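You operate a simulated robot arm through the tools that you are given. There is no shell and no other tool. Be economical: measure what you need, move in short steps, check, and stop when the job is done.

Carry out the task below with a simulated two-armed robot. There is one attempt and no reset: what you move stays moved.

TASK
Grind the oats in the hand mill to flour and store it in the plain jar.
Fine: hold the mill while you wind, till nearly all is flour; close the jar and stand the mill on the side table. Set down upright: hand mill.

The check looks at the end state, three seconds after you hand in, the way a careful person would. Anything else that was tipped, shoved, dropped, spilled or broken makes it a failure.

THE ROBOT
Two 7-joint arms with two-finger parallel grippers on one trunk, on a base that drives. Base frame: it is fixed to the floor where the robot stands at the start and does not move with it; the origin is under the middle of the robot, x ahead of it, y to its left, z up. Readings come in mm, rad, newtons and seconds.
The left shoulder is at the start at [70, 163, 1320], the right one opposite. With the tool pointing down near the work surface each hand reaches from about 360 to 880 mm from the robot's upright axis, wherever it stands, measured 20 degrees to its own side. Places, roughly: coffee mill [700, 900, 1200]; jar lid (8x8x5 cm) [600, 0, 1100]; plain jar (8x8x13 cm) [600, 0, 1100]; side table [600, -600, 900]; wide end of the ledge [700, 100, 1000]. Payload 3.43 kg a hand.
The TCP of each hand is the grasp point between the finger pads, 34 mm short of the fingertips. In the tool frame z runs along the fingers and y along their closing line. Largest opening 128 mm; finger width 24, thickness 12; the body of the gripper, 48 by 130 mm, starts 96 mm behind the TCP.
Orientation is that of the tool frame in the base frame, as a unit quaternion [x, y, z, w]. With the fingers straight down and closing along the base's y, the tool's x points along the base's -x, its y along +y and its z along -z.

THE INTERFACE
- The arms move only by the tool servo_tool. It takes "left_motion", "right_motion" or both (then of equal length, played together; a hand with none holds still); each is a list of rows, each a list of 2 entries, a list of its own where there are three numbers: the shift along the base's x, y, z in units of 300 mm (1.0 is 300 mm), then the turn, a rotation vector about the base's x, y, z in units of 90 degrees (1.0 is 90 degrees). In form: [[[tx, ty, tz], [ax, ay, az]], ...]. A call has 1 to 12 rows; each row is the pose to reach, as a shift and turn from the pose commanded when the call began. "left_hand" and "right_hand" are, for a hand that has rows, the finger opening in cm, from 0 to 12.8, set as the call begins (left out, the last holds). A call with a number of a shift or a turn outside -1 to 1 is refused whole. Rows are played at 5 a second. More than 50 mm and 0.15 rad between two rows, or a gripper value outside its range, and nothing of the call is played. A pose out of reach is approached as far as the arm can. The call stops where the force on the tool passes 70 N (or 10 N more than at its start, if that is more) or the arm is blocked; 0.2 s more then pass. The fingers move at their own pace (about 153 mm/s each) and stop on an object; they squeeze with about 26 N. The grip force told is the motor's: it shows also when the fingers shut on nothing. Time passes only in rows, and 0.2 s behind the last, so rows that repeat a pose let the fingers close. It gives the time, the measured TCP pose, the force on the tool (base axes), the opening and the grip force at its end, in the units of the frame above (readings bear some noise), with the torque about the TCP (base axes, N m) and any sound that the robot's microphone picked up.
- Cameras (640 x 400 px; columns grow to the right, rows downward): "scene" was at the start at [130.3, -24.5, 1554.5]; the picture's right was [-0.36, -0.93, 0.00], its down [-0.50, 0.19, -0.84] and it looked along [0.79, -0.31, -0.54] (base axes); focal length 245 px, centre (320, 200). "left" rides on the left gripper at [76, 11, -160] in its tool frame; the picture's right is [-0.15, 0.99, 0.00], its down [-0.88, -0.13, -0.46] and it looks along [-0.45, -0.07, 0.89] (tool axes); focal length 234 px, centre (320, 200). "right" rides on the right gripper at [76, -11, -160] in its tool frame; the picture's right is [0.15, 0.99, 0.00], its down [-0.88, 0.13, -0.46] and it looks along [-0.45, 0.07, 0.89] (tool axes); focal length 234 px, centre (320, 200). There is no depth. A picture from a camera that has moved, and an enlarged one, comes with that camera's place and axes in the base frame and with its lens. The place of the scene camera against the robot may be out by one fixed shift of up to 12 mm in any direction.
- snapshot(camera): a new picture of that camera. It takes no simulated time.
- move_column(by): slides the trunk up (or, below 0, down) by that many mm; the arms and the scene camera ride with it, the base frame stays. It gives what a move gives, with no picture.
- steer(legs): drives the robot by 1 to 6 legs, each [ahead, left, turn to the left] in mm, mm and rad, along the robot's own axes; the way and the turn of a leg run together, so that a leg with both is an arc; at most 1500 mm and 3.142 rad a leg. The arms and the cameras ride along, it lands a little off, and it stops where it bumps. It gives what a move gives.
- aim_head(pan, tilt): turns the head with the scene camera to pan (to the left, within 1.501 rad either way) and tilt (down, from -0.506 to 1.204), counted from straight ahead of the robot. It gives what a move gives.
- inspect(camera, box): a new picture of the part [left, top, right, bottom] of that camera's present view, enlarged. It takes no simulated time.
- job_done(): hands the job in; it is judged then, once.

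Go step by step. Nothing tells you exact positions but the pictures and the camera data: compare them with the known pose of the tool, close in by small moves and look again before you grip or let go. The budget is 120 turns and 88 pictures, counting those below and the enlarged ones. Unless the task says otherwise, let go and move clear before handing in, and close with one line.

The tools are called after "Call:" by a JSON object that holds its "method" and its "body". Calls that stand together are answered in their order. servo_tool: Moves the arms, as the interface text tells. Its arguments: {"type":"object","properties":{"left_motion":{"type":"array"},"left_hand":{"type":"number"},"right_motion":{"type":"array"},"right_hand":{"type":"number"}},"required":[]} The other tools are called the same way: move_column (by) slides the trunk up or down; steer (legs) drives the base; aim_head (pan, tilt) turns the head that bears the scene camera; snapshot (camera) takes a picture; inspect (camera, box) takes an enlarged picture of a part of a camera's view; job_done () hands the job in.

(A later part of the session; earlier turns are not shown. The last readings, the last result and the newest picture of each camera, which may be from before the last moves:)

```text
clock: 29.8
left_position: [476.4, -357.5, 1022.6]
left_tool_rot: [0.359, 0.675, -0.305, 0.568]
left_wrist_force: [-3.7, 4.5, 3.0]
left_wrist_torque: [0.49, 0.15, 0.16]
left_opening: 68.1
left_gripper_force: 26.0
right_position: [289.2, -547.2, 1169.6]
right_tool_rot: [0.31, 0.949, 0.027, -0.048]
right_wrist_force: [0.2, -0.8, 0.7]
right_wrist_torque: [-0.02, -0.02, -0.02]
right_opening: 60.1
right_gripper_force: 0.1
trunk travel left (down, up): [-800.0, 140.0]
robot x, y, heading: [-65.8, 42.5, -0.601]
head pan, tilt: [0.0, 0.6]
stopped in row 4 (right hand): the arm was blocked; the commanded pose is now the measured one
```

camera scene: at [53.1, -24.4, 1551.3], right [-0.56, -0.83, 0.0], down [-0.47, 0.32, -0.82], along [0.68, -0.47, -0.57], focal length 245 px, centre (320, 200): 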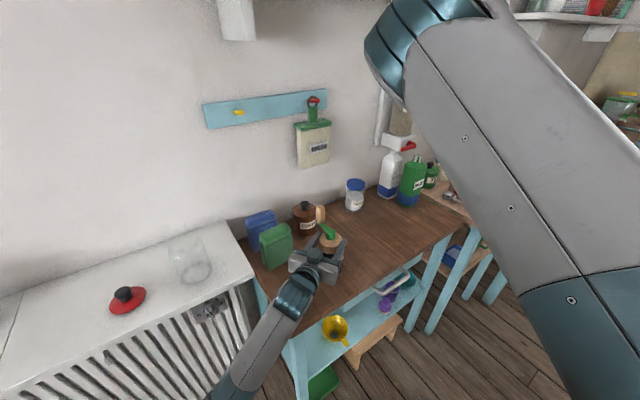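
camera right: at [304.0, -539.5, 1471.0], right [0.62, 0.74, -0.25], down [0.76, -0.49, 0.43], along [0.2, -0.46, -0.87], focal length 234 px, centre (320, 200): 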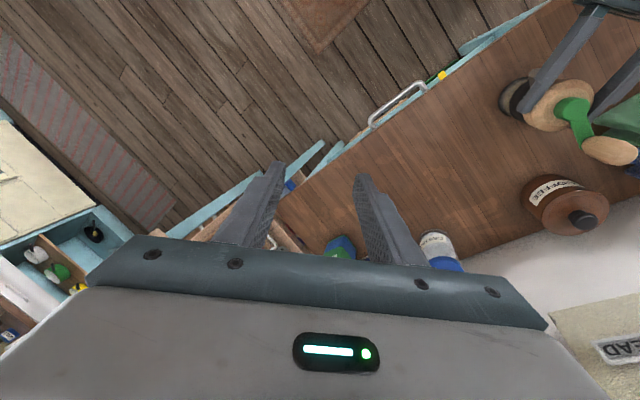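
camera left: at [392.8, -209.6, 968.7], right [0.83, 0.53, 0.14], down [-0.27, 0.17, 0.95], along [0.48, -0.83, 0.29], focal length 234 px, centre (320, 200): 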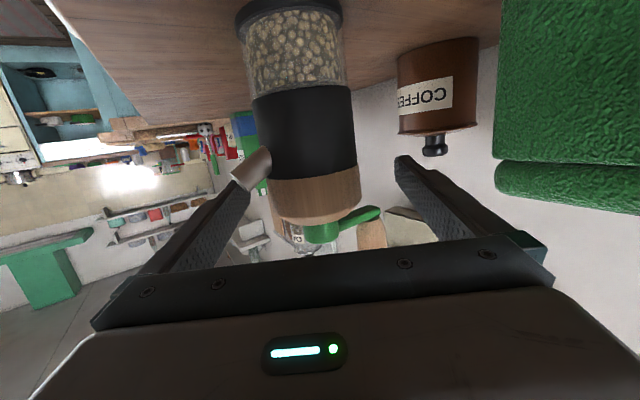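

Call:
{"method": "snapshot", "body": {"camera": "scene"}}

Call:
{"method": "snapshot", "body": {"camera": "right"}}

```text
52 pictures are left
camera scene: at [44.4, -24.8, 1551.3], right [-0.56, -0.83, 0.0], down [-0.47, 0.32, -0.83], along [0.68, -0.47, -0.56], focal length 245 px, centre (320, 200)
```

scene: 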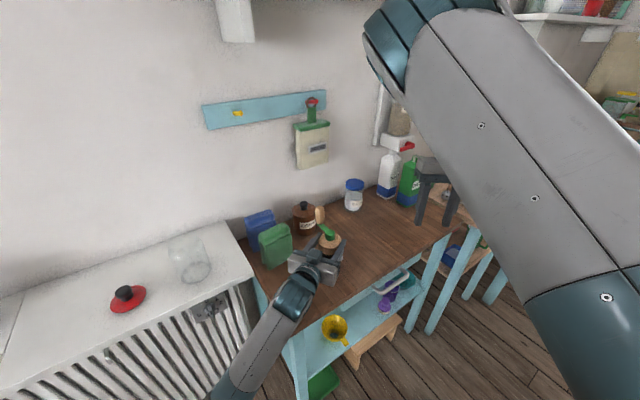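

```text
51 pictures are left
camera right: at [234.3, -522.5, 1336.6], right [0.47, 0.88, 0.03], down [0.82, -0.45, 0.36], along [0.34, -0.14, -0.93], focal length 234 px, centre (320, 200)
```

right: 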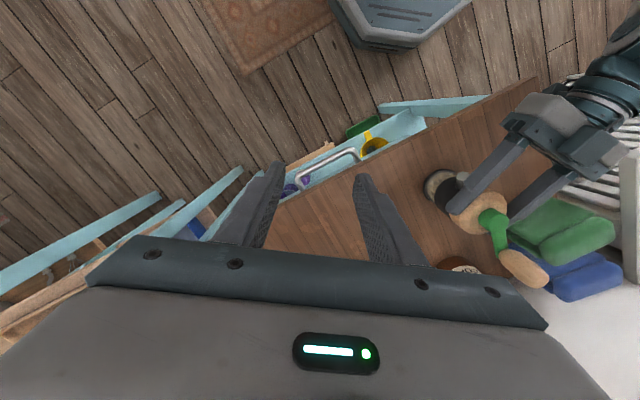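

The right hand is only slightly tilted and free of objects. I'll straighten it and move gently toward the mill.

Call:
{"method": "servo_tool", "body": {"right_motion": [[[0.0, 0.0, 0.03], [-0.017, -0.016, 0.007]], [[0.05, 0.05, 0.08], [-0.034, -0.032, 0.014]], [[0.12, 0.1, 0.12], [-0.051, -0.048, 0.021]], [[0.2, 0.16, 0.16], [-0.051, -0.048, 0.021]]]}}

```text
clock: 31.0
left_position: [477.5, -358.5, 1023.2]
left_tool_rot: [0.359, 0.675, -0.306, 0.568]
left_wrist_force: [-2.4, 3.6, 1.2]
left_wrist_torque: [0.33, 0.0, 0.08]
left_opening: 68.2
left_gripper_force: 26.3
right_position: [328.6, -526.2, 1159.8]
right_tool_rot: [0.308, 0.95, 0.021, -0.051]
right_wrist_force: [-0.2, 0.1, -0.3]
right_wrist_torque: [0.02, -0.04, 0.0]
right_opening: 59.9
right_gripper_force: 0.1
right hand out of reach, approached as far as the arm can: row 3, 4
trunk travel left (down, up): [-800.0, 140.0]
robot x, y, heading: [-64.5, 45.3, -0.597]
head pan, tilt: [0.0, 0.6]
stopped in row 4 (right hand): the arm was blocked; the commanded pose is now the measured one
```

The right elbow seems folded high in front of the head and keeps jamming. I'll draw the hand back toward the robot to unwind the elbow, then look.

Call:
{"method": "servo_tool", "body": {"right_motion": [[[-0.144, 0.057, 0], [0, 0, 0]], [[-0.288, 0.114, 0], [0, 0, 0]], [[-0.432, 0.171, 0], [-0.03, -0.03, 0.01]], [[-0.576, 0.228, 0], [-0.05, -0.05, 0.02]], [[-0.72, 0.285, 0], [-0.05, -0.05, 0.02]]]}}

Call:
{"method": "snapshot", "body": {"camera": "scene"}}

```text
clock: 31.8
left_position: [475.4, -358.3, 1024.6]
left_tool_rot: [0.358, 0.676, -0.304, 0.568]
left_wrist_force: [-2.7, 4.9, 0.3]
left_wrist_torque: [0.57, 0.13, 0.12]
left_opening: 68.3
left_gripper_force: 26.7
right_position: [170.2, -481.2, 1081.2]
right_tool_rot: [0.315, 0.942, 0.044, -0.109]
right_wrist_force: [0.5, 0.2, 0.8]
right_wrist_torque: [0.02, 0.02, -0.01]
right_opening: 60.0
right_gripper_force: 0.0
right hand out of reach, approached as far as the arm can: row 2, 3
trunk travel left (down, up): [-800.0, 140.0]
robot x, y, heading: [-69.6, 46.5, -0.601]
head pan, tilt: [0.0, 0.6]
stopped in row 3 (right hand): the arm was blocked; the commanded pose is now the measured one
```

```text
50 pictures are left
camera scene: at [44.4, -25.7, 1551.3], right [-0.56, -0.83, 0.0], down [-0.47, 0.32, -0.83], along [0.68, -0.47, -0.56], focal length 245 px, centre (320, 200)
```

scene: 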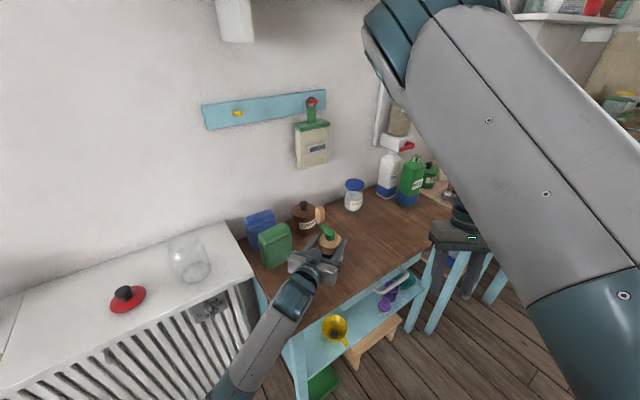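

The right arm can't reach across at this heading. I'll release the mill, back the left hand away, and re-park the robot so the mill sits further to its right, within reach of both hands.

Call:
{"method": "servo_tool", "body": {"left_motion": [[[0, 0, 0], [0, 0, 0]], [[0, 0, 0], [0, 0, 0]], [[-0.067, 0.099, 0], [0, 0, 0]], [[-0.134, 0.199, 0], [0, 0, 0]], [[-0.201, 0.298, 0], [0, 0, 0]], [[-0.25, 0.36, 0.12], [0, 0, 0]], [[-0.25, 0.36, 0.27], [0, 0, 0]], [[-0.25, 0.36, 0.42], [0, 0, 0]]], "left_hand": 12.8}}

Call:
{"method": "servo_tool", "body": {"right_motion": [[[-0.05, -0.05, 0.05], [0, 0, 0]], [[-0.1, -0.1, 0.12], [0, 0, 0]], [[-0.15, -0.15, 0.22], [0, 0, 0]], [[-0.2, -0.2, 0.32], [0, 0, 0]]]}}

Call:
{"method": "snapshot", "body": {"camera": "scene"}}

```text
clock: 33.6
left_position: [403.0, -251.2, 1147.9]
left_tool_rot: [0.358, 0.676, -0.304, 0.567]
left_wrist_force: [0.4, -0.1, 0.0]
left_wrist_torque: [0.0, -0.01, 0.0]
left_opening: 128.0
left_gripper_force: 0.0
right_position: [169.9, -480.1, 1082.7]
right_tool_rot: [0.314, 0.942, 0.043, -0.108]
right_wrist_force: [0.3, -0.7, -0.7]
right_wrist_torque: [0.04, 0.0, 0.01]
right_opening: 59.9
right_gripper_force: 0.0
trunk travel left (down, up): [-800.0, 140.0]
robot x, y, heading: [-68.4, 41.7, -0.599]
head pan, tilt: [0.0, 0.6]
```

```text
clock: 34.6
left_position: [402.5, -249.9, 1148.7]
left_tool_rot: [0.358, 0.676, -0.305, 0.567]
left_wrist_force: [-0.5, -0.3, 0.4]
left_wrist_torque: [0.01, 0.0, 0.01]
left_opening: 127.9
left_gripper_force: 0.0
right_position: [107.2, -541.5, 1178.2]
right_tool_rot: [0.316, 0.941, 0.047, -0.108]
right_wrist_force: [0.8, -0.4, 0.1]
right_wrist_torque: [0.0, 0.05, -0.01]
right_opening: 59.8
right_gripper_force: 0.1
trunk travel left (down, up): [-800.0, 140.0]
robot x, y, heading: [-68.8, 42.3, -0.599]
head pan, tilt: [0.0, 0.6]
```

```text
49 pictures are left
camera scene: at [45.1, -26.0, 1551.3], right [-0.56, -0.83, 0.0], down [-0.47, 0.32, -0.82], along [0.68, -0.46, -0.57], focal length 245 px, centre (320, 200)
```

scene: 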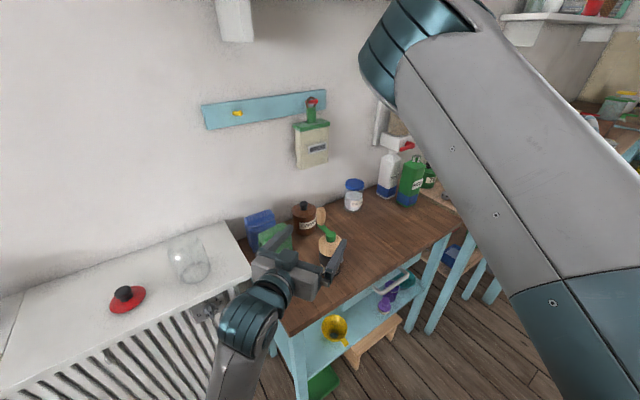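

Both arms are free again and the mill is undisturbed. I'll raise the left hand, turn back to heading 0 and park around (-20, -80).

Call:
{"method": "servo_tool", "body": {"left_motion": [[[-0.05, 0, 0.14], [0, 0, 0]], [[-0.1, 0, 0.28], [0, 0, 0]], [[-0.15, 0, 0.42], [0, 0, 0]], [[-0.2, 0, 0.56], [0, 0, 0]]]}}

Call:
{"method": "steer", "body": {"legs": [[0, 0, 0.6], [48, -122, 0]]}}

Call:
{"method": "snapshot", "body": {"camera": "scene"}}

```text
clock: 35.8
left_position: [376.8, -269.8, 1304.8]
left_tool_rot: [0.363, 0.681, -0.263, 0.579]
left_wrist_force: [0.2, 0.6, 0.7]
left_wrist_torque: [0.03, -0.05, -0.01]
left_opening: 127.9
left_gripper_force: 0.1
left hand out of reach, approached as far as the arm can: row 1, 2, 3, 4
right_position: [107.3, -541.3, 1176.3]
right_tool_rot: [0.319, 0.94, 0.046, -0.109]
right_wrist_force: [0.1, -0.5, 0.1]
right_wrist_torque: [0.03, -0.02, -0.03]
right_opening: 59.8
right_gripper_force: 0.2
trunk travel left (down, up): [-800.0, 140.0]
robot x, y, heading: [-68.0, 47.5, -0.601]
head pan, tilt: [0.0, 0.6]
stopped in row 4 (left hand): the arm was blocked; the commanded pose is now the measured one
```

```text
clock: 38.7
left_position: [526.4, -88.9, 1304.6]
left_tool_rot: [0.148, 0.759, -0.083, 0.629]
left_wrist_force: [-0.8, -0.1, 0.6]
left_wrist_torque: [0.03, 0.01, -0.03]
left_opening: 127.9
left_gripper_force: 0.1
right_position: [453.4, -463.3, 1178.1]
right_tool_rot: [0.028, 0.993, 0.011, -0.116]
right_wrist_force: [-0.3, -0.3, -0.4]
right_wrist_torque: [0.03, -0.01, -0.02]
right_opening: 59.9
right_gripper_force: 0.0
trunk travel left (down, up): [-800.0, 140.0]
robot x, y, heading: [-18.6, -79.5, -0.002]
head pan, tilt: [0.0, 0.6]
```

```text
48 pictures are left
camera scene: at [116.5, -67.6, 1551.4], right [0.0, -1.0, 0.0], down [-0.56, 0.0, -0.83], along [0.83, 0.0, -0.56], focal length 245 px, centre (320, 200)
```

scene: 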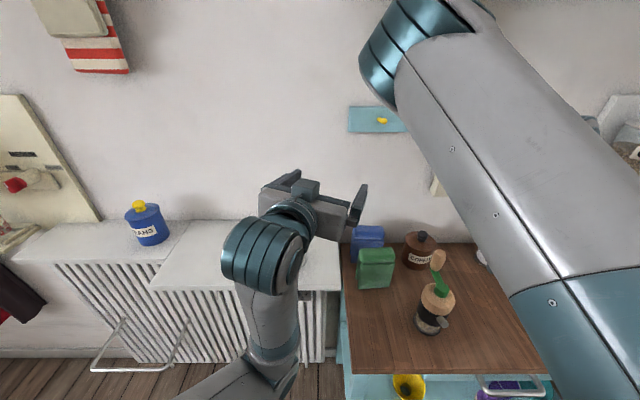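

The re-park worked, and the right hand is already near the mill. I'll test the right hand's reach to above the knob and straighten it.

Call:
{"method": "servo_tool", "body": {"right_motion": [[[0.04, 0.05, 0.08], [-0.004, -0.037, 0.009]], [[0.08, 0.14, 0.16], [-0.007, -0.074, 0.018]], [[0.16, 0.24, 0.2], [-0.01, -0.111, 0.027]], [[0.24, 0.35, 0.207], [-0.014, -0.148, 0.036]]], "right_hand": 6.0}}

```text
clock: 39.4
left_position: [528.0, -88.9, 1302.8]
left_tool_rot: [0.148, 0.76, -0.081, 0.628]
left_wrist_force: [0.2, 0.2, 0.2]
left_wrist_torque: [-0.02, 0.0, 0.0]
left_opening: 128.0
left_gripper_force: 0.1
right_position: [455.6, -425.4, 1139.3]
right_tool_rot: [0.029, 0.987, 0.013, -0.155]
right_wrist_force: [-0.5, 0.8, 0.3]
right_wrist_torque: [0.03, 0.0, -0.01]
right_opening: 59.9
right_gripper_force: 0.1
trunk travel left (down, up): [-800.0, 140.0]
robot x, y, heading: [-19.5, -74.9, 0.0]
head pan, tilt: [0.0, 0.6]
stopped in row 3 (right hand): the arm was blocked; the commanded pose is now the measured one
```

The inward motion jams again, so I'll retreat to open space, straighten the hand, and test whether another wrist yaw frees the elbow.

Call:
{"method": "servo_tool", "body": {"right_motion": [[[0, -0.08, 0.08], [-0.004, -0.05, 0.009]], [[0, -0.16, 0.16], [-0.008, -0.1, 0.018]], [[0, -0.25, 0.25], [-0.012, -0.15, 0.027]], [[0, -0.3, 0.38], [-0.017, -0.197, 0.037]]]}}

Call:
{"method": "servo_tool", "body": {"right_motion": [[[0, 0, 0], [0, 0, 0.09]], [[0, 0, 0], [0, 0, 0.18]], [[0, 0, 0], [0, 0, 0.27]], [[0, 0, 0], [0, 0, 0.36]], [[0, 0, 0], [0, 0, 0.45]], [[0, 0, 0], [0, 0, 0.54]]]}}

Call:
{"method": "snapshot", "body": {"camera": "scene"}}

```text
clock: 40.4
left_position: [524.3, -88.9, 1304.8]
left_tool_rot: [0.148, 0.759, -0.081, 0.629]
left_wrist_force: [-0.3, 0.2, 0.3]
left_wrist_torque: [0.0, 0.03, -0.01]
left_opening: 128.0
left_gripper_force: 0.0
right_position: [453.9, -516.3, 1255.6]
right_tool_rot: [-0.002, 1.0, -0.001, 0.001]
right_wrist_force: [-0.7, -1.1, 1.5]
right_wrist_torque: [0.01, -0.01, -0.03]
right_opening: 60.0
right_gripper_force: 0.1
trunk travel left (down, up): [-800.0, 140.0]
robot x, y, heading: [-16.4, -76.7, -0.005]
head pan, tilt: [0.0, 0.6]
```

```text
clock: 41.8
left_position: [526.0, -89.9, 1304.3]
left_tool_rot: [0.147, 0.759, -0.081, 0.63]
left_wrist_force: [-0.5, -0.7, -0.2]
left_wrist_torque: [-0.01, 0.01, 0.01]
left_opening: 128.1
left_gripper_force: 0.2
right_position: [453.8, -515.1, 1255.1]
right_tool_rot: [-0.414, 0.91, -0.002, 0.001]
right_wrist_force: [0.5, 0.3, 0.1]
right_wrist_torque: [0.01, 0.03, -0.01]
right_opening: 60.0
right_gripper_force: 0.1
trunk travel left (down, up): [-800.0, 140.0]
robot x, y, heading: [-16.9, -75.4, -0.005]
head pan, tilt: [0.0, 0.6]
```

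```text
47 pictures are left
camera scene: at [117.3, -69.3, 1551.3], right [0.0, -1.0, 0.0], down [-0.57, 0.0, -0.82], along [0.82, 0.0, -0.57], focal length 245 px, centre (320, 200)
```

scene: 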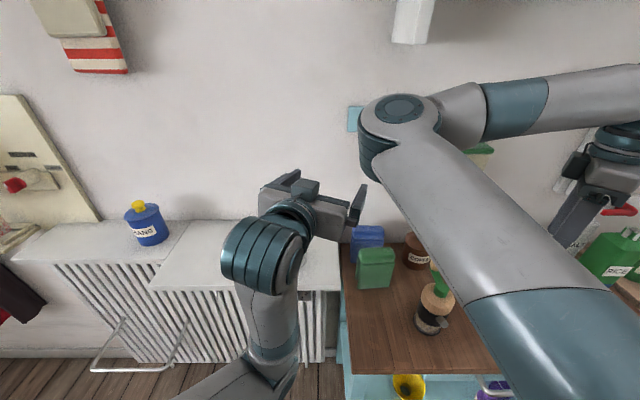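

The right elbow is folded inward, left of the hand, which explains the jams. I'll keep yawing the wrist the same way to drive the elbow outward.

Call:
{"method": "servo_tool", "body": {"right_motion": [[[0, 0, 0], [0, 0, 0.09]], [[0, 0, 0], [0, 0, 0.18]], [[0, 0, 0], [0, 0, 0.27]], [[0, 0, 0], [0, 0, 0.36]], [[0, 0, 0], [0, 0, 0.45]], [[0, 0, 0], [0, 0, 0.54]], [[0, 0, 0], [0, 0, 0.63]], [[0, 0, 0], [0, 0, 0.72]], [[0, 0, 0], [0, 0, 0.81]], [[0, 0, 0], [0, 0, 0.9]]]}}

Call:
{"method": "snapshot", "body": {"camera": "scene"}}

```text
clock: 44.0
left_position: [526.4, -88.6, 1302.2]
left_tool_rot: [0.148, 0.759, -0.081, 0.629]
left_wrist_force: [0.4, -0.7, -0.9]
left_wrist_torque: [0.01, 0.0, 0.04]
left_opening: 127.9
left_gripper_force: 0.2
right_position: [453.9, -516.3, 1253.5]
right_tool_rot: [0.905, -0.425, 0.002, -0.001]
right_wrist_force: [0.7, 0.3, -0.6]
right_wrist_torque: [-0.04, 0.02, -0.01]
right_opening: 59.9
right_gripper_force: 0.0
trunk travel left (down, up): [-800.0, 140.0]
robot x, y, heading: [-15.7, -82.5, -0.001]
head pan, tilt: [0.0, 0.6]
```

```text
46 pictures are left
camera scene: at [117.0, -69.2, 1551.3], right [0.0, -1.0, 0.0], down [-0.57, 0.0, -0.82], along [0.82, 0.0, -0.57], focal length 245 px, centre (320, 200)
```

scene: 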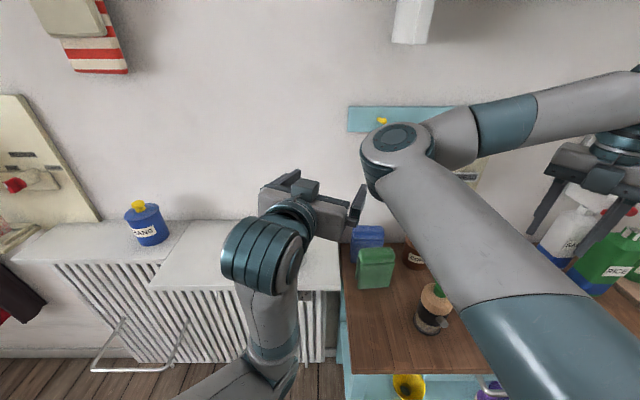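

Call:
{"method": "servo_tool", "body": {"right_motion": [[[0, 0, 0], [0, 0, 0.09]], [[0, 0, 0], [0, 0, 0.18]], [[0, 0, 0], [0, 0, 0.27]], [[0, 0, 0], [0, 0, 0.36]], [[0, 0, 0], [0, 0, 0.45]], [[0, 0, 0], [0, 0, 0.54]], [[0, 0, 0], [0, 0, 0.63]], [[0, 0, 0], [0, 0, 0.72]], [[0, 0, 0], [0, 0, 0.81]], [[0, 0, 0], [0, 0, 0.9]], [[0, 0, 0], [0, 0, 0.99]]]}}

Call:
{"method": "snapshot", "body": {"camera": "scene"}}

```text
clock: 46.4
left_position: [526.0, -89.7, 1304.5]
left_tool_rot: [0.147, 0.759, -0.081, 0.63]
left_wrist_force: [0.6, 0.5, 0.1]
left_wrist_torque: [0.01, -0.01, 0.01]
left_opening: 128.1
left_gripper_force: 0.1
right_position: [453.5, -515.0, 1254.3]
right_tool_rot: [0.943, 0.333, 0.0, -0.002]
right_wrist_force: [0.5, 0.5, 1.3]
right_wrist_torque: [-0.03, -0.02, 0.01]
right_opening: 59.9
right_gripper_force: 0.1
trunk travel left (down, up): [-800.0, 140.0]
robot x, y, heading: [-14.9, -73.5, -0.004]
head pan, tilt: [0.0, 0.6]
```

```text
45 pictures are left
camera scene: at [116.9, -69.1, 1551.3], right [0.0, -1.0, 0.0], down [-0.57, 0.0, -0.82], along [0.82, 0.0, -0.57], focal length 245 px, centre (320, 200)
```

scene: 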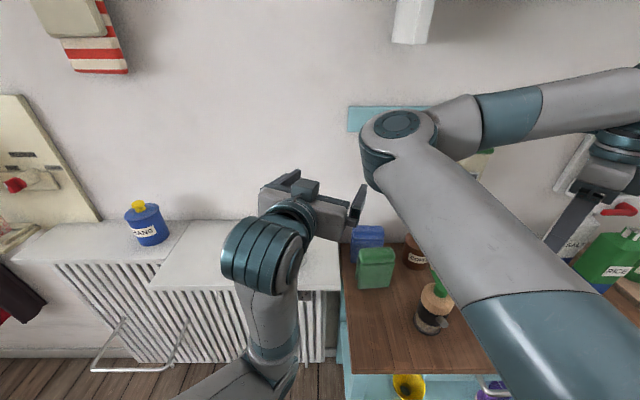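

Wrist yaw is free and doesn't shift the elbow. I'll tip the right hand so its fingers point inward (left), which should force the elbow out to the right.

Call:
{"method": "servo_tool", "body": {"right_motion": [[[0, 0, 0.03], [0.09, 0, 0]], [[0, 0, 0.05], [0.18, 0, 0]], [[0, 0, 0.05], [0.27, 0, 0]], [[0, 0, 0.05], [0.36, 0, 0]], [[0, 0, 0.05], [0.45, 0, 0]], [[0, 0, 0.05], [0.54, 0, 0]], [[0, 0, 0.05], [0.63, 0, 0]], [[0, 0, 0.05], [0.72, 0, 0]], [[0, 0, 0.05], [0.81, 0, 0]], [[0, 0, 0.05], [0.9, 0, 0]]]}}

Call:
{"method": "snapshot", "body": {"camera": "scene"}}

```text
clock: 48.6
left_position: [525.2, -92.5, 1302.6]
left_tool_rot: [0.149, 0.759, -0.081, 0.628]
left_wrist_force: [1.0, 0.0, 0.8]
left_wrist_torque: [-0.02, -0.01, 0.01]
left_opening: 128.0
left_gripper_force: 0.1
right_position: [453.0, -517.0, 1268.5]
right_tool_rot: [0.714, 0.253, 0.217, -0.615]
right_wrist_force: [-0.2, -0.8, -0.2]
right_wrist_torque: [0.03, 0.02, -0.03]
right_opening: 60.1
right_gripper_force: 0.1
trunk travel left (down, up): [-800.0, 140.0]
robot x, y, heading: [-16.3, -78.7, -0.006]
head pan, tilt: [0.0, 0.6]
```

```text
44 pictures are left
camera scene: at [116.4, -72.0, 1551.4], right [0.0, -1.0, 0.0], down [-0.56, 0.0, -0.83], along [0.83, 0.0, -0.56], focal length 245 px, centre (320, 200)
```

scene: 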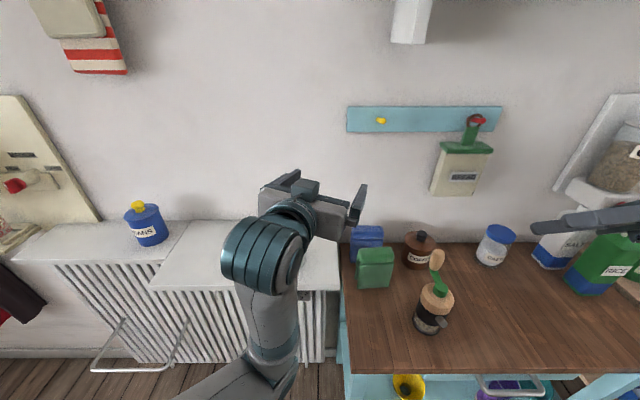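

The elbow has swung out of the way. I'll bring the right hand back to pointing down while moving it inward.

Call:
{"method": "servo_tool", "body": {"right_motion": [[[0.02, 0.03, 0], [-0.09, 0, 0]], [[0.04, 0.06, 0], [-0.18, 0, 0]], [[0.06, 0.09, 0], [-0.27, 0, 0]], [[0.08, 0.12, 0], [-0.36, 0, 0]], [[0.1, 0.15, 0], [-0.45, 0, 0]], [[0.12, 0.18, 0], [-0.54, 0, 0]], [[0.14, 0.21, 0], [-0.63, 0, 0]], [[0.16, 0.24, 0], [-0.72, 0, 0]], [[0.18, 0.27, 0], [-0.81, 0, 0]], [[0.2, 0.3, 0], [-0.9, 0, 0]]]}}

Call:
{"method": "snapshot", "body": {"camera": "scene"}}

```text
clock: 51.0
left_position: [526.7, -89.9, 1303.3]
left_tool_rot: [0.148, 0.759, -0.082, 0.629]
left_wrist_force: [0.2, -0.3, -0.1]
left_wrist_torque: [0.03, -0.01, -0.01]
left_opening: 127.8
left_gripper_force: 0.1
right_position: [495.6, -445.3, 1200.4]
right_tool_rot: [0.949, 0.305, -0.061, -0.042]
right_wrist_force: [-0.4, 0.3, 0.4]
right_wrist_torque: [-0.03, 0.03, 0.02]
right_opening: 59.8
right_gripper_force: 0.0
trunk travel left (down, up): [-800.0, 140.0]
robot x, y, heading: [-20.0, -77.8, -0.005]
head pan, tilt: [0.0, 0.6]
stopped in row 10 (right hand): the arm was blocked; the commanded pose is now the measured one
```

```text
43 pictures are left
camera scene: at [118.2, -68.2, 1551.2], right [0.0, -1.0, 0.0], down [-0.57, 0.0, -0.82], along [0.82, 0.0, -0.57], focal length 245 px, centre (320, 200)
```

scene: 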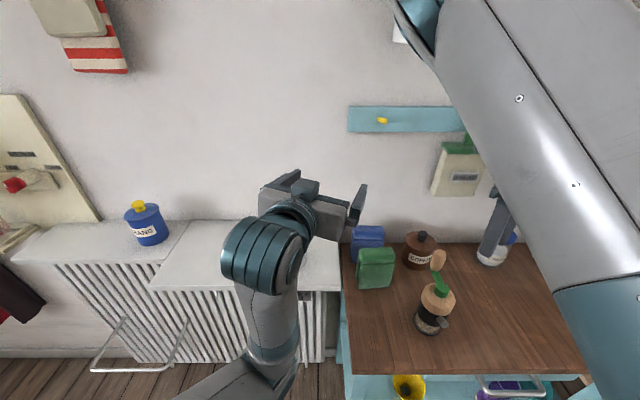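

The elbow returns inward whenever the hand points straight down, so I'll use the right hand almost horizontally from the front-right instead. The vertical knob can be pinched that way above the left gripper. I'll pitch it now.

Call:
{"method": "servo_tool", "body": {"right_motion": [[[-0.02, 0, 0.01], [0.0494, -0.0742, -0.001]], [[-0.04, 0, 0.02], [0.0988, -0.1484, -0.002]], [[-0.06, 0.01, 0.03], [0.1482, -0.2226, -0.003]], [[-0.08, 0.02, 0.04], [0.1976, -0.2968, -0.004]], [[-0.1, 0.02, 0.05], [0.247, -0.371, -0.005]], [[-0.12, 0.03, 0.05], [0.2964, -0.4452, -0.006]], [[-0.14, 0.03, 0.05], [0.3458, -0.5194, -0.007]], [[-0.16, 0.04, 0.05], [0.3952, -0.5936, -0.008]], [[-0.18, 0.05, 0.05], [0.4446, -0.6678, -0.009]], [[-0.18, 0.05, 0.05], [0.494, -0.742, -0.01]]]}}

Call:
{"method": "snapshot", "body": {"camera": "scene"}}

```text
clock: 53.2
left_position: [529.1, -89.8, 1302.2]
left_tool_rot: [0.147, 0.76, -0.081, 0.628]
left_wrist_force: [-0.1, -0.3, -0.9]
left_wrist_torque: [-0.04, 0.02, 0.01]
left_opening: 128.1
left_gripper_force: 0.0
right_position: [471.6, -435.2, 1231.0]
right_tool_rot: [0.747, 0.271, 0.571, -0.206]
right_wrist_force: [0.6, 1.0, -0.4]
right_wrist_torque: [-0.02, 0.03, -0.04]
right_opening: 60.0
right_gripper_force: 0.0
right hand out of reach, approached as far as the arm can: row 9, 10
trunk travel left (down, up): [-800.0, 140.0]
robot x, y, heading: [-17.2, -79.5, -0.005]
head pan, tilt: [0.0, 0.6]
```

```text
42 pictures are left
camera scene: at [121.5, -69.0, 1550.9], right [0.0, -1.0, 0.0], down [-0.57, 0.0, -0.82], along [0.82, 0.0, -0.57], focal length 245 px, centre (320, 200)
```

scene: 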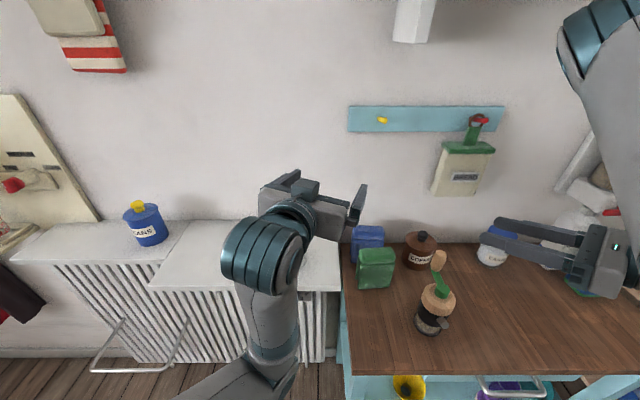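

The right hand is now nearly horizontal, pointing at the mill from the front-right. I'll lower it to knob height, still short of the mill.

Call:
{"method": "servo_tool", "body": {"right_motion": [[[0, 0, -0.1], [0, 0, 0]], [[0, 0, -0.2], [0, 0, 0]], [[0, 0, -0.3], [0, 0, 0]], [[0, 0, -0.38], [0, 0, 0]]], "right_hand": 7.0}}

Call:
{"method": "snapshot", "body": {"camera": "right"}}

Call:
{"method": "snapshot", "body": {"camera": "scene"}}

```text
clock: 54.2
left_position: [527.4, -89.7, 1304.0]
left_tool_rot: [0.147, 0.759, -0.081, 0.629]
left_wrist_force: [0.2, -0.4, -0.9]
left_wrist_torque: [0.0, 0.03, -0.04]
left_opening: 128.0
left_gripper_force: 0.1
right_position: [511.8, -444.8, 1137.2]
right_tool_rot: [0.747, 0.27, 0.571, -0.207]
right_wrist_force: [0.4, -0.2, 1.4]
right_wrist_torque: [0.01, 0.04, 0.02]
right_opening: 69.8
right_gripper_force: 0.0
right hand out of reach, approached as far as the arm can: row 1, 2, 3, 4
trunk travel left (down, up): [-800.0, 140.0]
robot x, y, heading: [-19.1, -75.1, -0.005]
head pan, tilt: [0.0, 0.6]
```

```text
41 pictures are left
camera right: at [401.5, -521.8, 1252.2], right [0.66, -0.73, 0.14], down [-0.43, -0.53, -0.73], along [0.61, 0.42, -0.67], focal length 234 px, centre (320, 200)
```

right: 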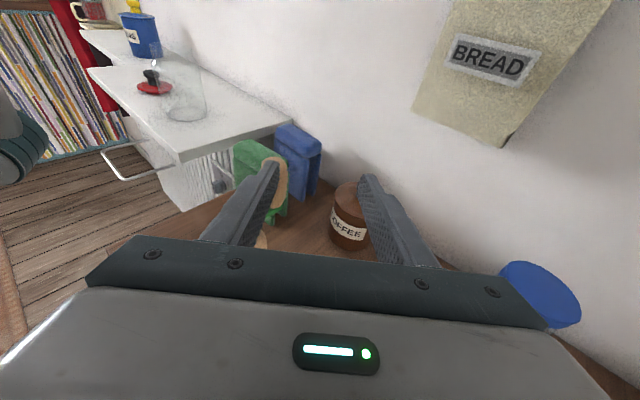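

```text
40 pictures are left
camera scene: at [118.5, -69.7, 1551.2], right [0.0, -1.0, 0.0], down [-0.57, 0.0, -0.82], along [0.82, 0.0, -0.57], focal length 245 px, centre (320, 200)
```

scene: 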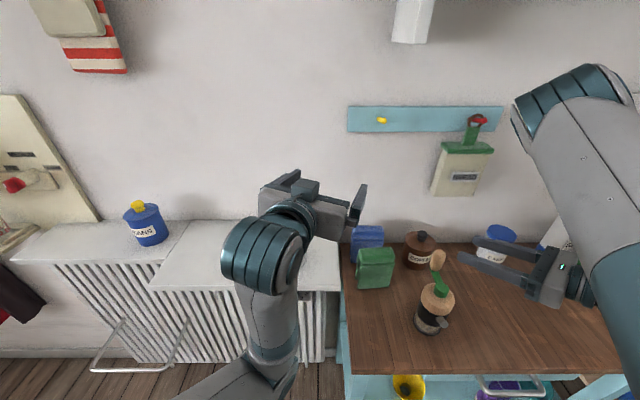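

The right arm is too cramped this close. I'll back the base up 120 mm to give both arms room.

Call:
{"method": "steer", "body": {"legs": [[-120, 0, 0]]}}

Call:
{"method": "servo_tool", "body": {"right_motion": [[[0.05, 0, -0.04], [0, 0, 0]], [[0.1, 0.02, -0.08], [0, 0, 0]]]}}

```text
clock: 55.4
left_position: [407.8, -89.8, 1303.2]
left_tool_rot: [0.148, 0.759, -0.081, 0.629]
left_wrist_force: [0.5, 1.1, -0.8]
left_wrist_torque: [-0.04, 0.0, 0.02]
left_opening: 128.0
left_gripper_force: 0.1
right_position: [392.3, -444.4, 1136.9]
right_tool_rot: [0.747, 0.27, 0.571, -0.206]
right_wrist_force: [0.0, -0.7, -0.5]
right_wrist_torque: [-0.02, 0.01, 0.02]
right_opening: 70.2
right_gripper_force: 0.1
trunk travel left (down, up): [-800.0, 140.0]
robot x, y, heading: [-135.9, -75.5, -0.004]
head pan, tilt: [0.0, 0.6]
```

```text
clock: 56.0
left_position: [408.7, -90.2, 1303.8]
left_tool_rot: [0.147, 0.759, -0.08, 0.629]
left_wrist_force: [0.8, 0.8, -0.3]
left_wrist_torque: [-0.03, 0.01, 0.01]
left_opening: 128.1
left_gripper_force: 0.2
right_position: [422.6, -438.7, 1112.9]
right_tool_rot: [0.747, 0.271, 0.571, -0.206]
right_wrist_force: [-0.2, -0.5, 0.5]
right_wrist_torque: [0.02, 0.03, -0.02]
right_opening: 70.0
right_gripper_force: 0.0
trunk travel left (down, up): [-800.0, 140.0]
robot x, y, heading: [-137.6, -80.2, -0.002]
head pan, tilt: [0.0, 0.6]
```

The right hand now tracks properly. Next I'll bring the left hand back to behind the mill, yawed to point at it.

Call:
{"method": "servo_tool", "body": {"left_motion": [[[0, -0.1, -0.09], [-0.007, 0.002, -0.061]], [[0, -0.2, -0.18], [-0.014, 0.004, -0.122]], [[0, -0.3, -0.27], [-0.021, 0.006, -0.183]], [[0, -0.4, -0.36], [-0.028, 0.008, -0.245]], [[0.005, -0.5, -0.45], [-0.035, 0.01, -0.306]], [[0.01, -0.6, -0.545], [-0.042, 0.0125, -0.367]]], "left_hand": 12.8}}

Call:
{"method": "snapshot", "body": {"camera": "left"}}

Call:
{"method": "snapshot", "body": {"camera": "scene"}}

```text
clock: 57.4
left_position: [411.9, -270.5, 1138.8]
left_tool_rot: [0.336, 0.688, -0.284, 0.576]
left_wrist_force: [0.0, -0.3, 0.0]
left_wrist_torque: [0.01, 0.04, -0.01]
left_opening: 128.0
left_gripper_force: 0.2
right_position: [422.8, -438.7, 1112.5]
right_tool_rot: [0.747, 0.27, 0.572, -0.207]
right_wrist_force: [-1.2, -0.8, -0.1]
right_wrist_torque: [0.03, 0.0, 0.01]
right_opening: 70.2
right_gripper_force: 0.0
trunk travel left (down, up): [-800.0, 140.0]
robot x, y, heading: [-138.0, -73.8, -0.006]
head pan, tilt: [0.0, 0.6]
```

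```text
39 pictures are left
camera left: at [313.7, -128.7, 1090.9], right [0.8, 0.59, 0.14], down [-0.28, 0.16, 0.95], along [0.53, -0.8, 0.29], focal length 234 px, centre (320, 200)
```

left: 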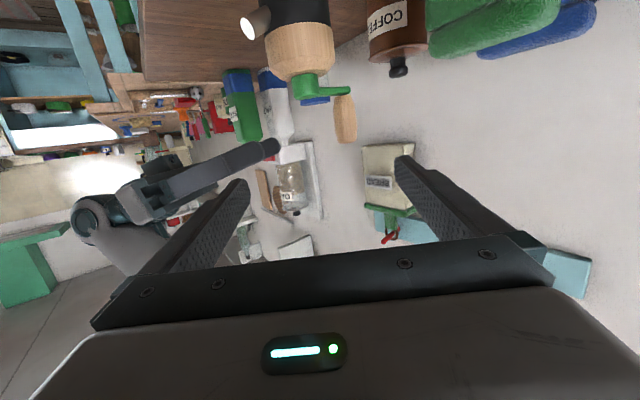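

```text
38 pictures are left
camera scene: at [-0.7, -69.1, 1551.2], right [0.0, -1.0, 0.0], down [-0.57, 0.0, -0.82], along [0.82, 0.0, -0.57], focal length 245 px, centre (320, 200)
```

scene: 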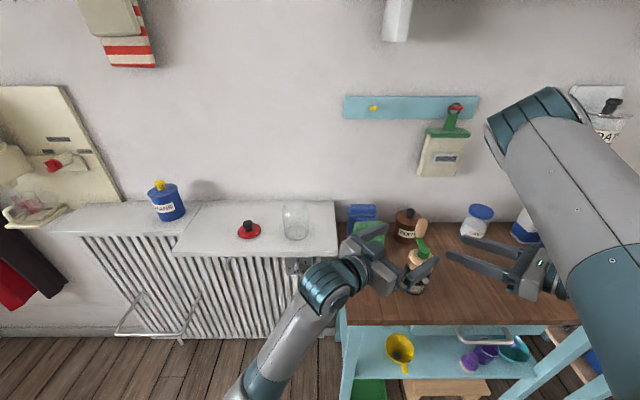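

I'll lower the left hand and recheck alignment with the mill.

Call:
{"method": "servo_tool", "body": {"left_motion": [[[0, 0, -0.15], [0, 0, 0]], [[0, 0, -0.3], [0, 0, 0]], [[0, 0, -0.39], [0, 0, 0]]]}}

Call:
{"method": "inspect", "body": {"camera": "left", "box": [160, 0, 480, 200]}}

```text
clock: 58.2
left_position: [410.4, -268.9, 1021.9]
left_tool_rot: [0.336, 0.688, -0.283, 0.577]
left_wrist_force: [0.1, -0.5, -0.7]
left_wrist_torque: [0.0, 0.0, -0.01]
left_opening: 128.3
left_gripper_force: 0.0
right_position: [420.9, -440.1, 1112.7]
right_tool_rot: [0.747, 0.27, 0.571, -0.206]
right_wrist_force: [-0.2, 0.5, 0.2]
right_wrist_torque: [0.03, -0.02, 0.01]
right_opening: 70.1
right_gripper_force: 0.1
trunk travel left (down, up): [-800.0, 140.0]
robot x, y, heading: [-136.0, -74.9, -0.004]
head pan, tilt: [0.0, 0.6]
```

```text
2.00 times, centred on (320, 100) of left
camera zoom: at [312.6, -127.8, 974.7], right [0.8, 0.59, 0.14], down [-0.28, 0.15, 0.95], along [0.53, -0.79, 0.29], focal length 468 px, centre (320, 400)
```

zoom: 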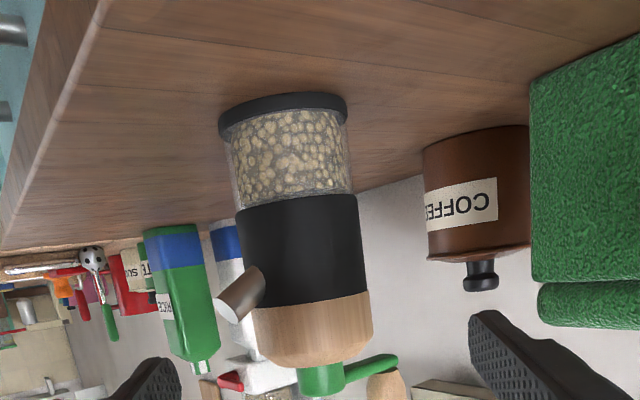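

The mill axis is about 8 mm to the side of the hand's line, so I'll shift, then advance and close on the cap.

Call:
{"method": "servo_tool", "body": {"left_motion": [[[-0.021, -0.016, 0], [0, 0, 0]], [[0.048, -0.105, 0], [0, 0, 0]], [[0.117, -0.193, 0], [0, 0, 0]], [[0.186, -0.281, 0], [0, 0, 0]]]}}

Call:
{"method": "inspect", "body": {"camera": "left", "box": [160, 0, 480, 250]}}

```text
clock: 59.2
left_position: [466.0, -356.4, 1021.8]
left_tool_rot: [0.336, 0.689, -0.282, 0.577]
left_wrist_force: [-1.0, -0.5, -0.4]
left_wrist_torque: [-0.03, -0.01, -0.01]
left_opening: 127.7
left_gripper_force: 0.1
right_position: [421.2, -439.6, 1113.3]
right_tool_rot: [0.747, 0.27, 0.571, -0.207]
right_wrist_force: [0.0, 0.5, 0.3]
right_wrist_torque: [0.01, 0.01, 0.03]
right_opening: 70.3
right_gripper_force: 0.1
trunk travel left (down, up): [-800.0, 140.0]
robot x, y, heading: [-137.4, -79.0, -0.003]
head pan, tilt: [0.0, 0.6]
```

```text
1.60 times, centred on (320, 125) of left
camera zoom: at [368.8, -214.3, 974.5], right [0.8, 0.59, 0.14], down [-0.28, 0.15, 0.95], along [0.53, -0.79, 0.29], focal length 375 px, centre (320, 320)
```

zoom: 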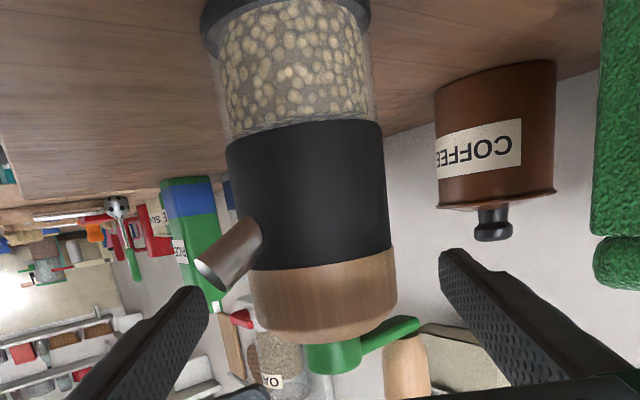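

The fingers are centred. I'll advance 8 mm more and close.

Call:
{"method": "servo_tool", "body": {"left_motion": [[[0.016, -0.021, 0], [0, 0, 0]]]}}

Call:
{"method": "servo_tool", "body": {"left_motion": [[[0, 0, 0], [0, 0, 0]], [[0, 0, 0], [0, 0, 0]], [[0, 0, 0], [0, 0, 0]]], "left_hand": 6.0}}

Call:
{"method": "inspect", "body": {"camera": "scene", "box": [350, 190, 510, 310]}}

Call:
{"method": "snapshot", "body": {"camera": "right"}}

```text
clock: 59.6
left_position: [471.8, -360.0, 1022.7]
left_tool_rot: [0.336, 0.688, -0.282, 0.577]
left_wrist_force: [-0.6, -0.1, -0.5]
left_wrist_torque: [0.03, -0.03, 0.01]
left_opening: 128.0
left_gripper_force: 0.1
right_position: [421.7, -440.5, 1112.5]
right_tool_rot: [0.747, 0.27, 0.571, -0.207]
right_wrist_force: [0.6, -0.9, -0.3]
right_wrist_torque: [0.0, -0.02, 0.02]
right_opening: 70.0
right_gripper_force: 0.1
trunk travel left (down, up): [-800.0, 140.0]
robot x, y, heading: [-133.2, -75.5, -0.004]
head pan, tilt: [0.0, 0.6]
```

```text
clock: 60.4
left_position: [471.4, -359.8, 1023.7]
left_tool_rot: [0.335, 0.688, -0.283, 0.578]
left_wrist_force: [3.5, 1.3, 3.7]
left_wrist_torque: [0.0, -0.18, 0.07]
left_opening: 67.2
left_gripper_force: 26.0
right_position: [422.3, -439.3, 1114.0]
right_tool_rot: [0.747, 0.27, 0.572, -0.206]
right_wrist_force: [0.2, 1.0, 0.3]
right_wrist_torque: [0.02, -0.04, 0.02]
right_opening: 70.0
right_gripper_force: 0.1
trunk travel left (down, up): [-800.0, 140.0]
robot x, y, heading: [-136.8, -75.0, 0.0]
head pan, tilt: [0.0, 0.6]
```

```text
3.33 times, centred on (430, 250) of scene
camera zoom: at [-1.5, -68.9, 1551.3], right [0.0, -1.0, 0.0], down [-0.57, 0.0, -0.82], along [0.82, 0.0, -0.57], focal length 816 px, centre (-47, 33)
```

zoom: 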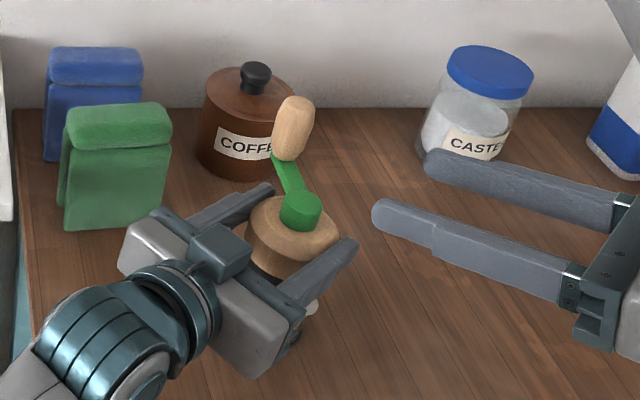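

```text
34 pictures are left
camera right: at [311.7, -515.5, 1228.5], right [0.66, -0.74, 0.14], down [-0.43, -0.53, -0.73], along [0.61, 0.42, -0.67], focal length 234 px, centre (320, 200)
```

right: 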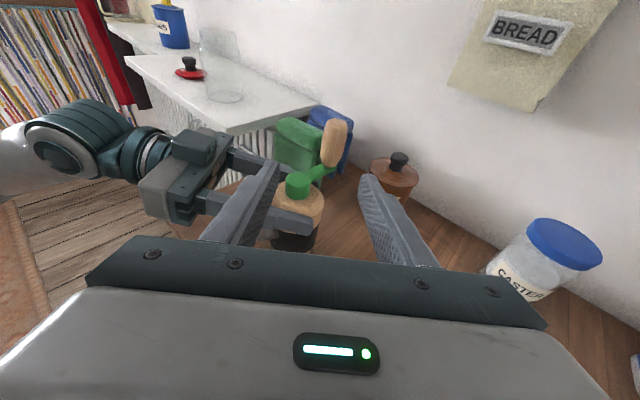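

The mill is held. The knob is at about (519, -364), z 1064–1120, so I'll lower the right hand to z≈1095 and move in with the fingers on both sides of the knob.

Call:
{"method": "servo_tool", "body": {"right_motion": [[[0.009, -0.011, -0.06], [0, 0, 0]], [[0.087, 0.055, -0.06], [0, 0, 0]], [[0.166, 0.121, -0.06], [0, 0, 0]], [[0.22, 0.166, -0.06], [0, 0, 0]]], "right_hand": 7.0}}

Call:
{"method": "snapshot", "body": {"camera": "right"}}

Call:
{"method": "inspect", "body": {"camera": "scene", "box": [350, 190, 510, 310]}}

```text
clock: 61.4
left_position: [470.1, -361.0, 1024.1]
left_tool_rot: [0.336, 0.688, -0.283, 0.578]
left_wrist_force: [5.0, 2.2, 7.6]
left_wrist_torque: [-0.04, -0.29, 0.06]
left_opening: 66.9
left_gripper_force: 26.4
right_position: [486.8, -388.2, 1096.4]
right_tool_rot: [0.747, 0.271, 0.571, -0.207]
right_wrist_force: [0.0, 0.4, -0.8]
right_wrist_torque: [-0.01, 0.02, -0.02]
right_opening: 70.0
right_gripper_force: 0.1
trunk travel left (down, up): [-800.0, 140.0]
robot x, y, heading: [-135.9, -79.1, -0.003]
head pan, tilt: [0.0, 0.6]
```

```text
33 pictures are left
camera right: at [377.0, -464.6, 1211.2], right [0.66, -0.74, 0.14], down [-0.43, -0.53, -0.73], along [0.61, 0.42, -0.67], focal length 234 px, centre (320, 200)
```

right: 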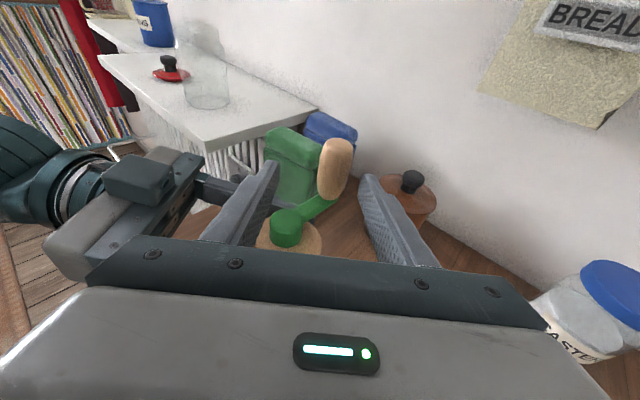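

```text
3.33 times, centred on (430, 250) of scene
camera zoom: at [-1.2, -68.1, 1551.3], right [0.0, -1.0, 0.0], down [-0.57, 0.0, -0.82], along [0.82, 0.0, -0.57], focal length 816 px, centre (-47, 33)
```

zoom: 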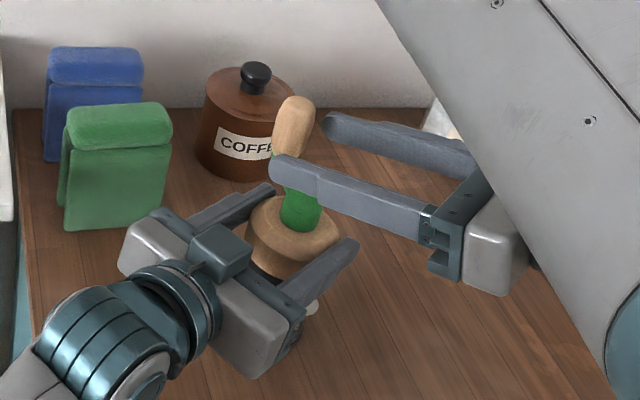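

The left grip is riding up the cap's bevel, so I'll reseat it 5 mm lower first, then finish the right hand's approach to the knob.

Call:
{"method": "servo_tool", "body": {"left_motion": [[[0, 0, 0], [0, 0, 0]], [[0, 0, -0.017], [0, 0, 0]]], "left_hand": 8.0}}

Call:
{"method": "servo_tool", "body": {"left_motion": [[[0, 0, 0], [0, 0, 0]], [[0, 0, 0], [0, 0, 0]], [[0, 0, 0], [0, 0, 0]]], "left_hand": 6.0}}

Call:
{"method": "servo_tool", "body": {"right_motion": [[[0.06, 0.032, 0], [0, 0, 0]], [[0.117, 0.063, 0], [0, 0, 0]]]}}

Call:
{"method": "snapshot", "body": {"camera": "right"}}

```text
clock: 62.0
left_position: [469.5, -361.0, 1017.0]
left_tool_rot: [0.336, 0.689, -0.282, 0.577]
left_wrist_force: [-0.1, -0.3, -0.8]
left_wrist_torque: [-0.01, 0.01, 0.02]
left_opening: 79.9
left_gripper_force: 0.0
right_position: [486.6, -389.1, 1095.3]
right_tool_rot: [0.747, 0.271, 0.571, -0.207]
right_wrist_force: [-0.3, 0.8, 0.9]
right_wrist_torque: [-0.02, -0.01, -0.04]
right_opening: 70.1
right_gripper_force: 0.0
trunk travel left (down, up): [-800.0, 140.0]
robot x, y, heading: [-137.0, -78.3, -0.006]
head pan, tilt: [0.0, 0.6]
```

```text
clock: 62.8
left_position: [472.2, -359.6, 1018.3]
left_tool_rot: [0.337, 0.688, -0.283, 0.577]
left_wrist_force: [2.6, 1.7, 2.9]
left_wrist_torque: [0.03, -0.11, 0.07]
left_opening: 68.6
left_gripper_force: 26.4
right_position: [487.0, -388.6, 1095.6]
right_tool_rot: [0.747, 0.27, 0.571, -0.207]
right_wrist_force: [-0.1, 0.0, 0.1]
right_wrist_torque: [0.01, 0.02, -0.02]
right_opening: 70.0
right_gripper_force: 0.0
trunk travel left (down, up): [-800.0, 140.0]
robot x, y, heading: [-138.7, -77.6, -0.005]
head pan, tilt: [0.0, 0.6]
```

```text
clock: 63.4
left_position: [470.5, -360.5, 1018.9]
left_tool_rot: [0.336, 0.689, -0.283, 0.577]
left_wrist_force: [3.5, 1.5, 4.3]
left_wrist_torque: [0.1, -0.16, 0.01]
left_opening: 68.7
left_gripper_force: 26.0
right_position: [522.4, -369.9, 1096.8]
right_tool_rot: [0.747, 0.271, 0.57, -0.207]
right_wrist_force: [-0.5, 1.5, -0.1]
right_wrist_torque: [-0.01, -0.01, 0.02]
right_opening: 69.9
right_gripper_force: 0.1
trunk travel left (down, up): [-800.0, 140.0]
robot x, y, heading: [-136.9, -77.2, 0.0]
head pan, tilt: [0.0, 0.6]
```

```text
31 pictures are left
camera right: at [412.4, -445.9, 1211.1], right [0.66, -0.74, 0.14], down [-0.43, -0.53, -0.73], along [0.61, 0.42, -0.67], focal length 234 px, centre (320, 200)
```

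right: 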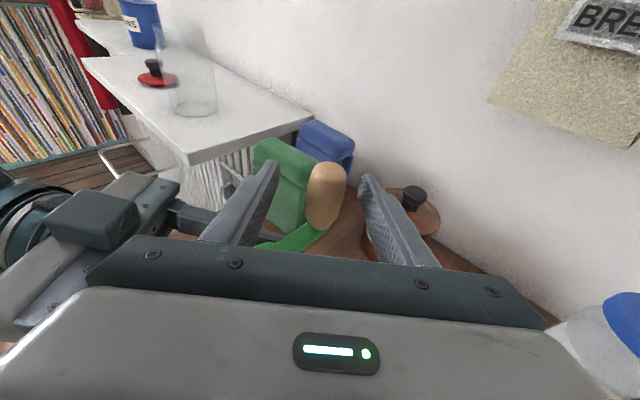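

The knob is centred between the right fingers; I'll close on it.

Call:
{"method": "servo_tool", "body": {"right_motion": [[[0, 0, 0], [0, 0, 0]], [[0, 0, 0], [0, 0, 0]], [[0, 0, 0], [0, 0, 0]]], "right_hand": 0}}

Call:
{"method": "inspect", "body": {"camera": "scene", "box": [350, 190, 510, 310]}}

Call:
{"method": "snapshot", "body": {"camera": "right"}}

```text
clock: 64.2
left_position: [471.2, -359.5, 1019.0]
left_tool_rot: [0.336, 0.688, -0.283, 0.578]
left_wrist_force: [-1.6, 1.4, 5.9]
left_wrist_torque: [0.3, -0.42, 0.09]
left_opening: 68.6
left_gripper_force: 25.9
right_position: [522.6, -369.8, 1096.7]
right_tool_rot: [0.747, 0.271, 0.571, -0.206]
right_wrist_force: [7.4, 0.4, -0.1]
right_wrist_torque: [-0.39, -0.39, -0.04]
right_opening: 25.6
right_gripper_force: 26.1
trunk travel left (down, up): [-800.0, 140.0]
robot x, y, heading: [-136.7, -75.6, -0.005]
head pan, tilt: [0.0, 0.6]
```

```text
3.33 times, centred on (430, 250) of scene
camera zoom: at [-1.5, -68.8, 1551.3], right [0.0, -1.0, 0.0], down [-0.57, 0.0, -0.82], along [0.82, 0.0, -0.57], focal length 816 px, centre (-47, 33)
```

zoom: 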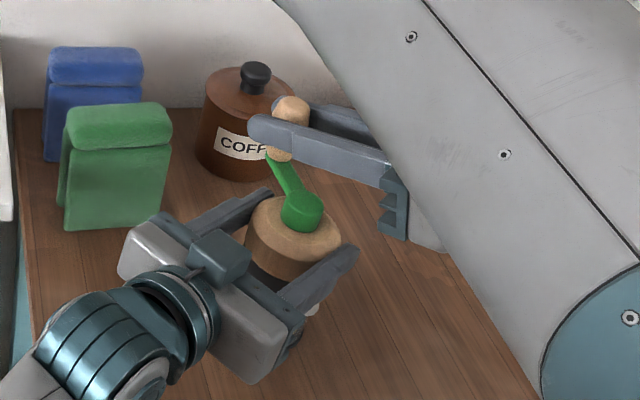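

```text
29 pictures are left
camera right: at [412.1, -446.1, 1211.2], right [0.66, -0.74, 0.14], down [-0.43, -0.53, -0.73], along [0.61, 0.42, -0.67], focal length 234 px, centre (320, 200)
```

right: 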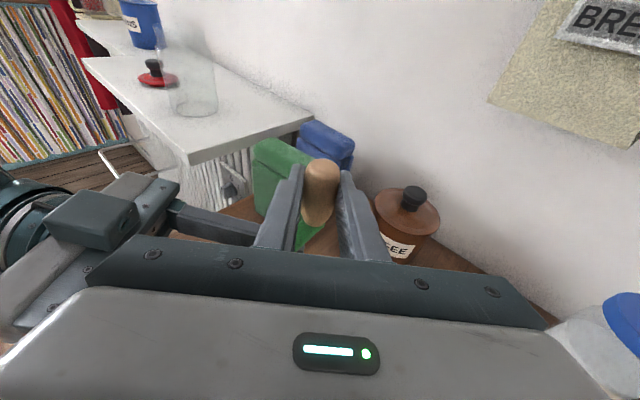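

Both hands are gripping. I'll try a first 60° of clockwise winding to check force and sound.

Call:
{"method": "servo_tool", "body": {"right_motion": [[[-0.016, -0.054, 0], [0, 0, 0]], [[-0.051, -0.099, 0], [0, 0, 0]], [[-0.098, -0.13, 0], [0, 0, 0]]]}}

```text
clock: 65.0
left_position: [466.7, -361.7, 1018.8]
left_tool_rot: [0.336, 0.688, -0.282, 0.578]
left_wrist_force: [-28.8, 22.1, 9.6]
left_wrist_torque: [-0.02, 0.72, 0.12]
left_opening: 68.4
left_gripper_force: 26.1
right_position: [489.8, -412.3, 1100.0]
right_tool_rot: [0.746, 0.27, 0.575, -0.202]
right_wrist_force: [20.0, -24.6, 17.0]
right_wrist_torque: [-0.96, -0.25, -0.48]
right_opening: 26.3
right_gripper_force: 26.3
trunk travel left (down, up): [-800.0, 140.0]
robot x, y, heading: [-137.4, -75.5, -0.003]
head pan, tilt: [0.0, 0.6]
```

The crank turned, with about 30 N pushing outward, so my assumed circle is a little small here. I'll ease outward by 4 mm to calibrate.

Call:
{"method": "servo_tool", "body": {"right_motion": [[[0.003, -0.006, 0], [0, 0, 0]], [[0.005, -0.012, 0], [0, 0, 0]]]}}

Call:
{"method": "snapshot", "body": {"camera": "scene"}}

```text
clock: 65.6
left_position: [469.4, -360.3, 1020.6]
left_tool_rot: [0.336, 0.688, -0.282, 0.578]
left_wrist_force: [-4.8, 1.9, 7.2]
left_wrist_torque: [0.08, 0.95, 0.12]
left_opening: 68.3
left_gripper_force: 26.1
right_position: [492.5, -413.3, 1097.7]
right_tool_rot: [0.745, 0.272, 0.573, -0.207]
right_wrist_force: [10.4, -11.8, 24.5]
right_wrist_torque: [-0.42, -0.82, -0.22]
right_opening: 26.0
right_gripper_force: 26.0
trunk travel left (down, up): [-800.0, 140.0]
robot x, y, heading: [-137.0, -75.7, -0.004]
head pan, tilt: [0.0, 0.6]
```

```text
28 pictures are left
camera scene: at [-4.5, -69.5, 1551.8], right [0.0, -1.0, 0.0], down [-0.56, 0.0, -0.83], along [0.83, 0.0, -0.56], focal length 245 px, centre (320, 200)
```

scene: 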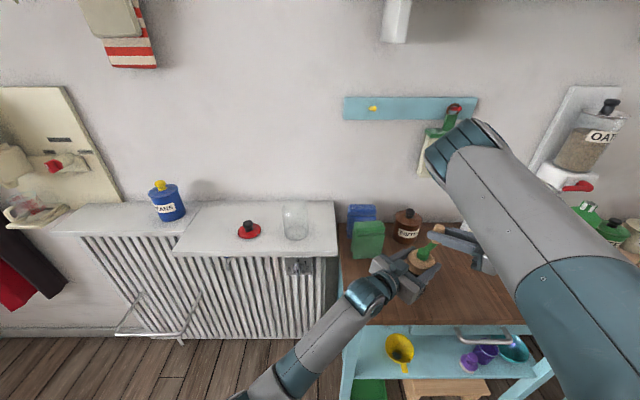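

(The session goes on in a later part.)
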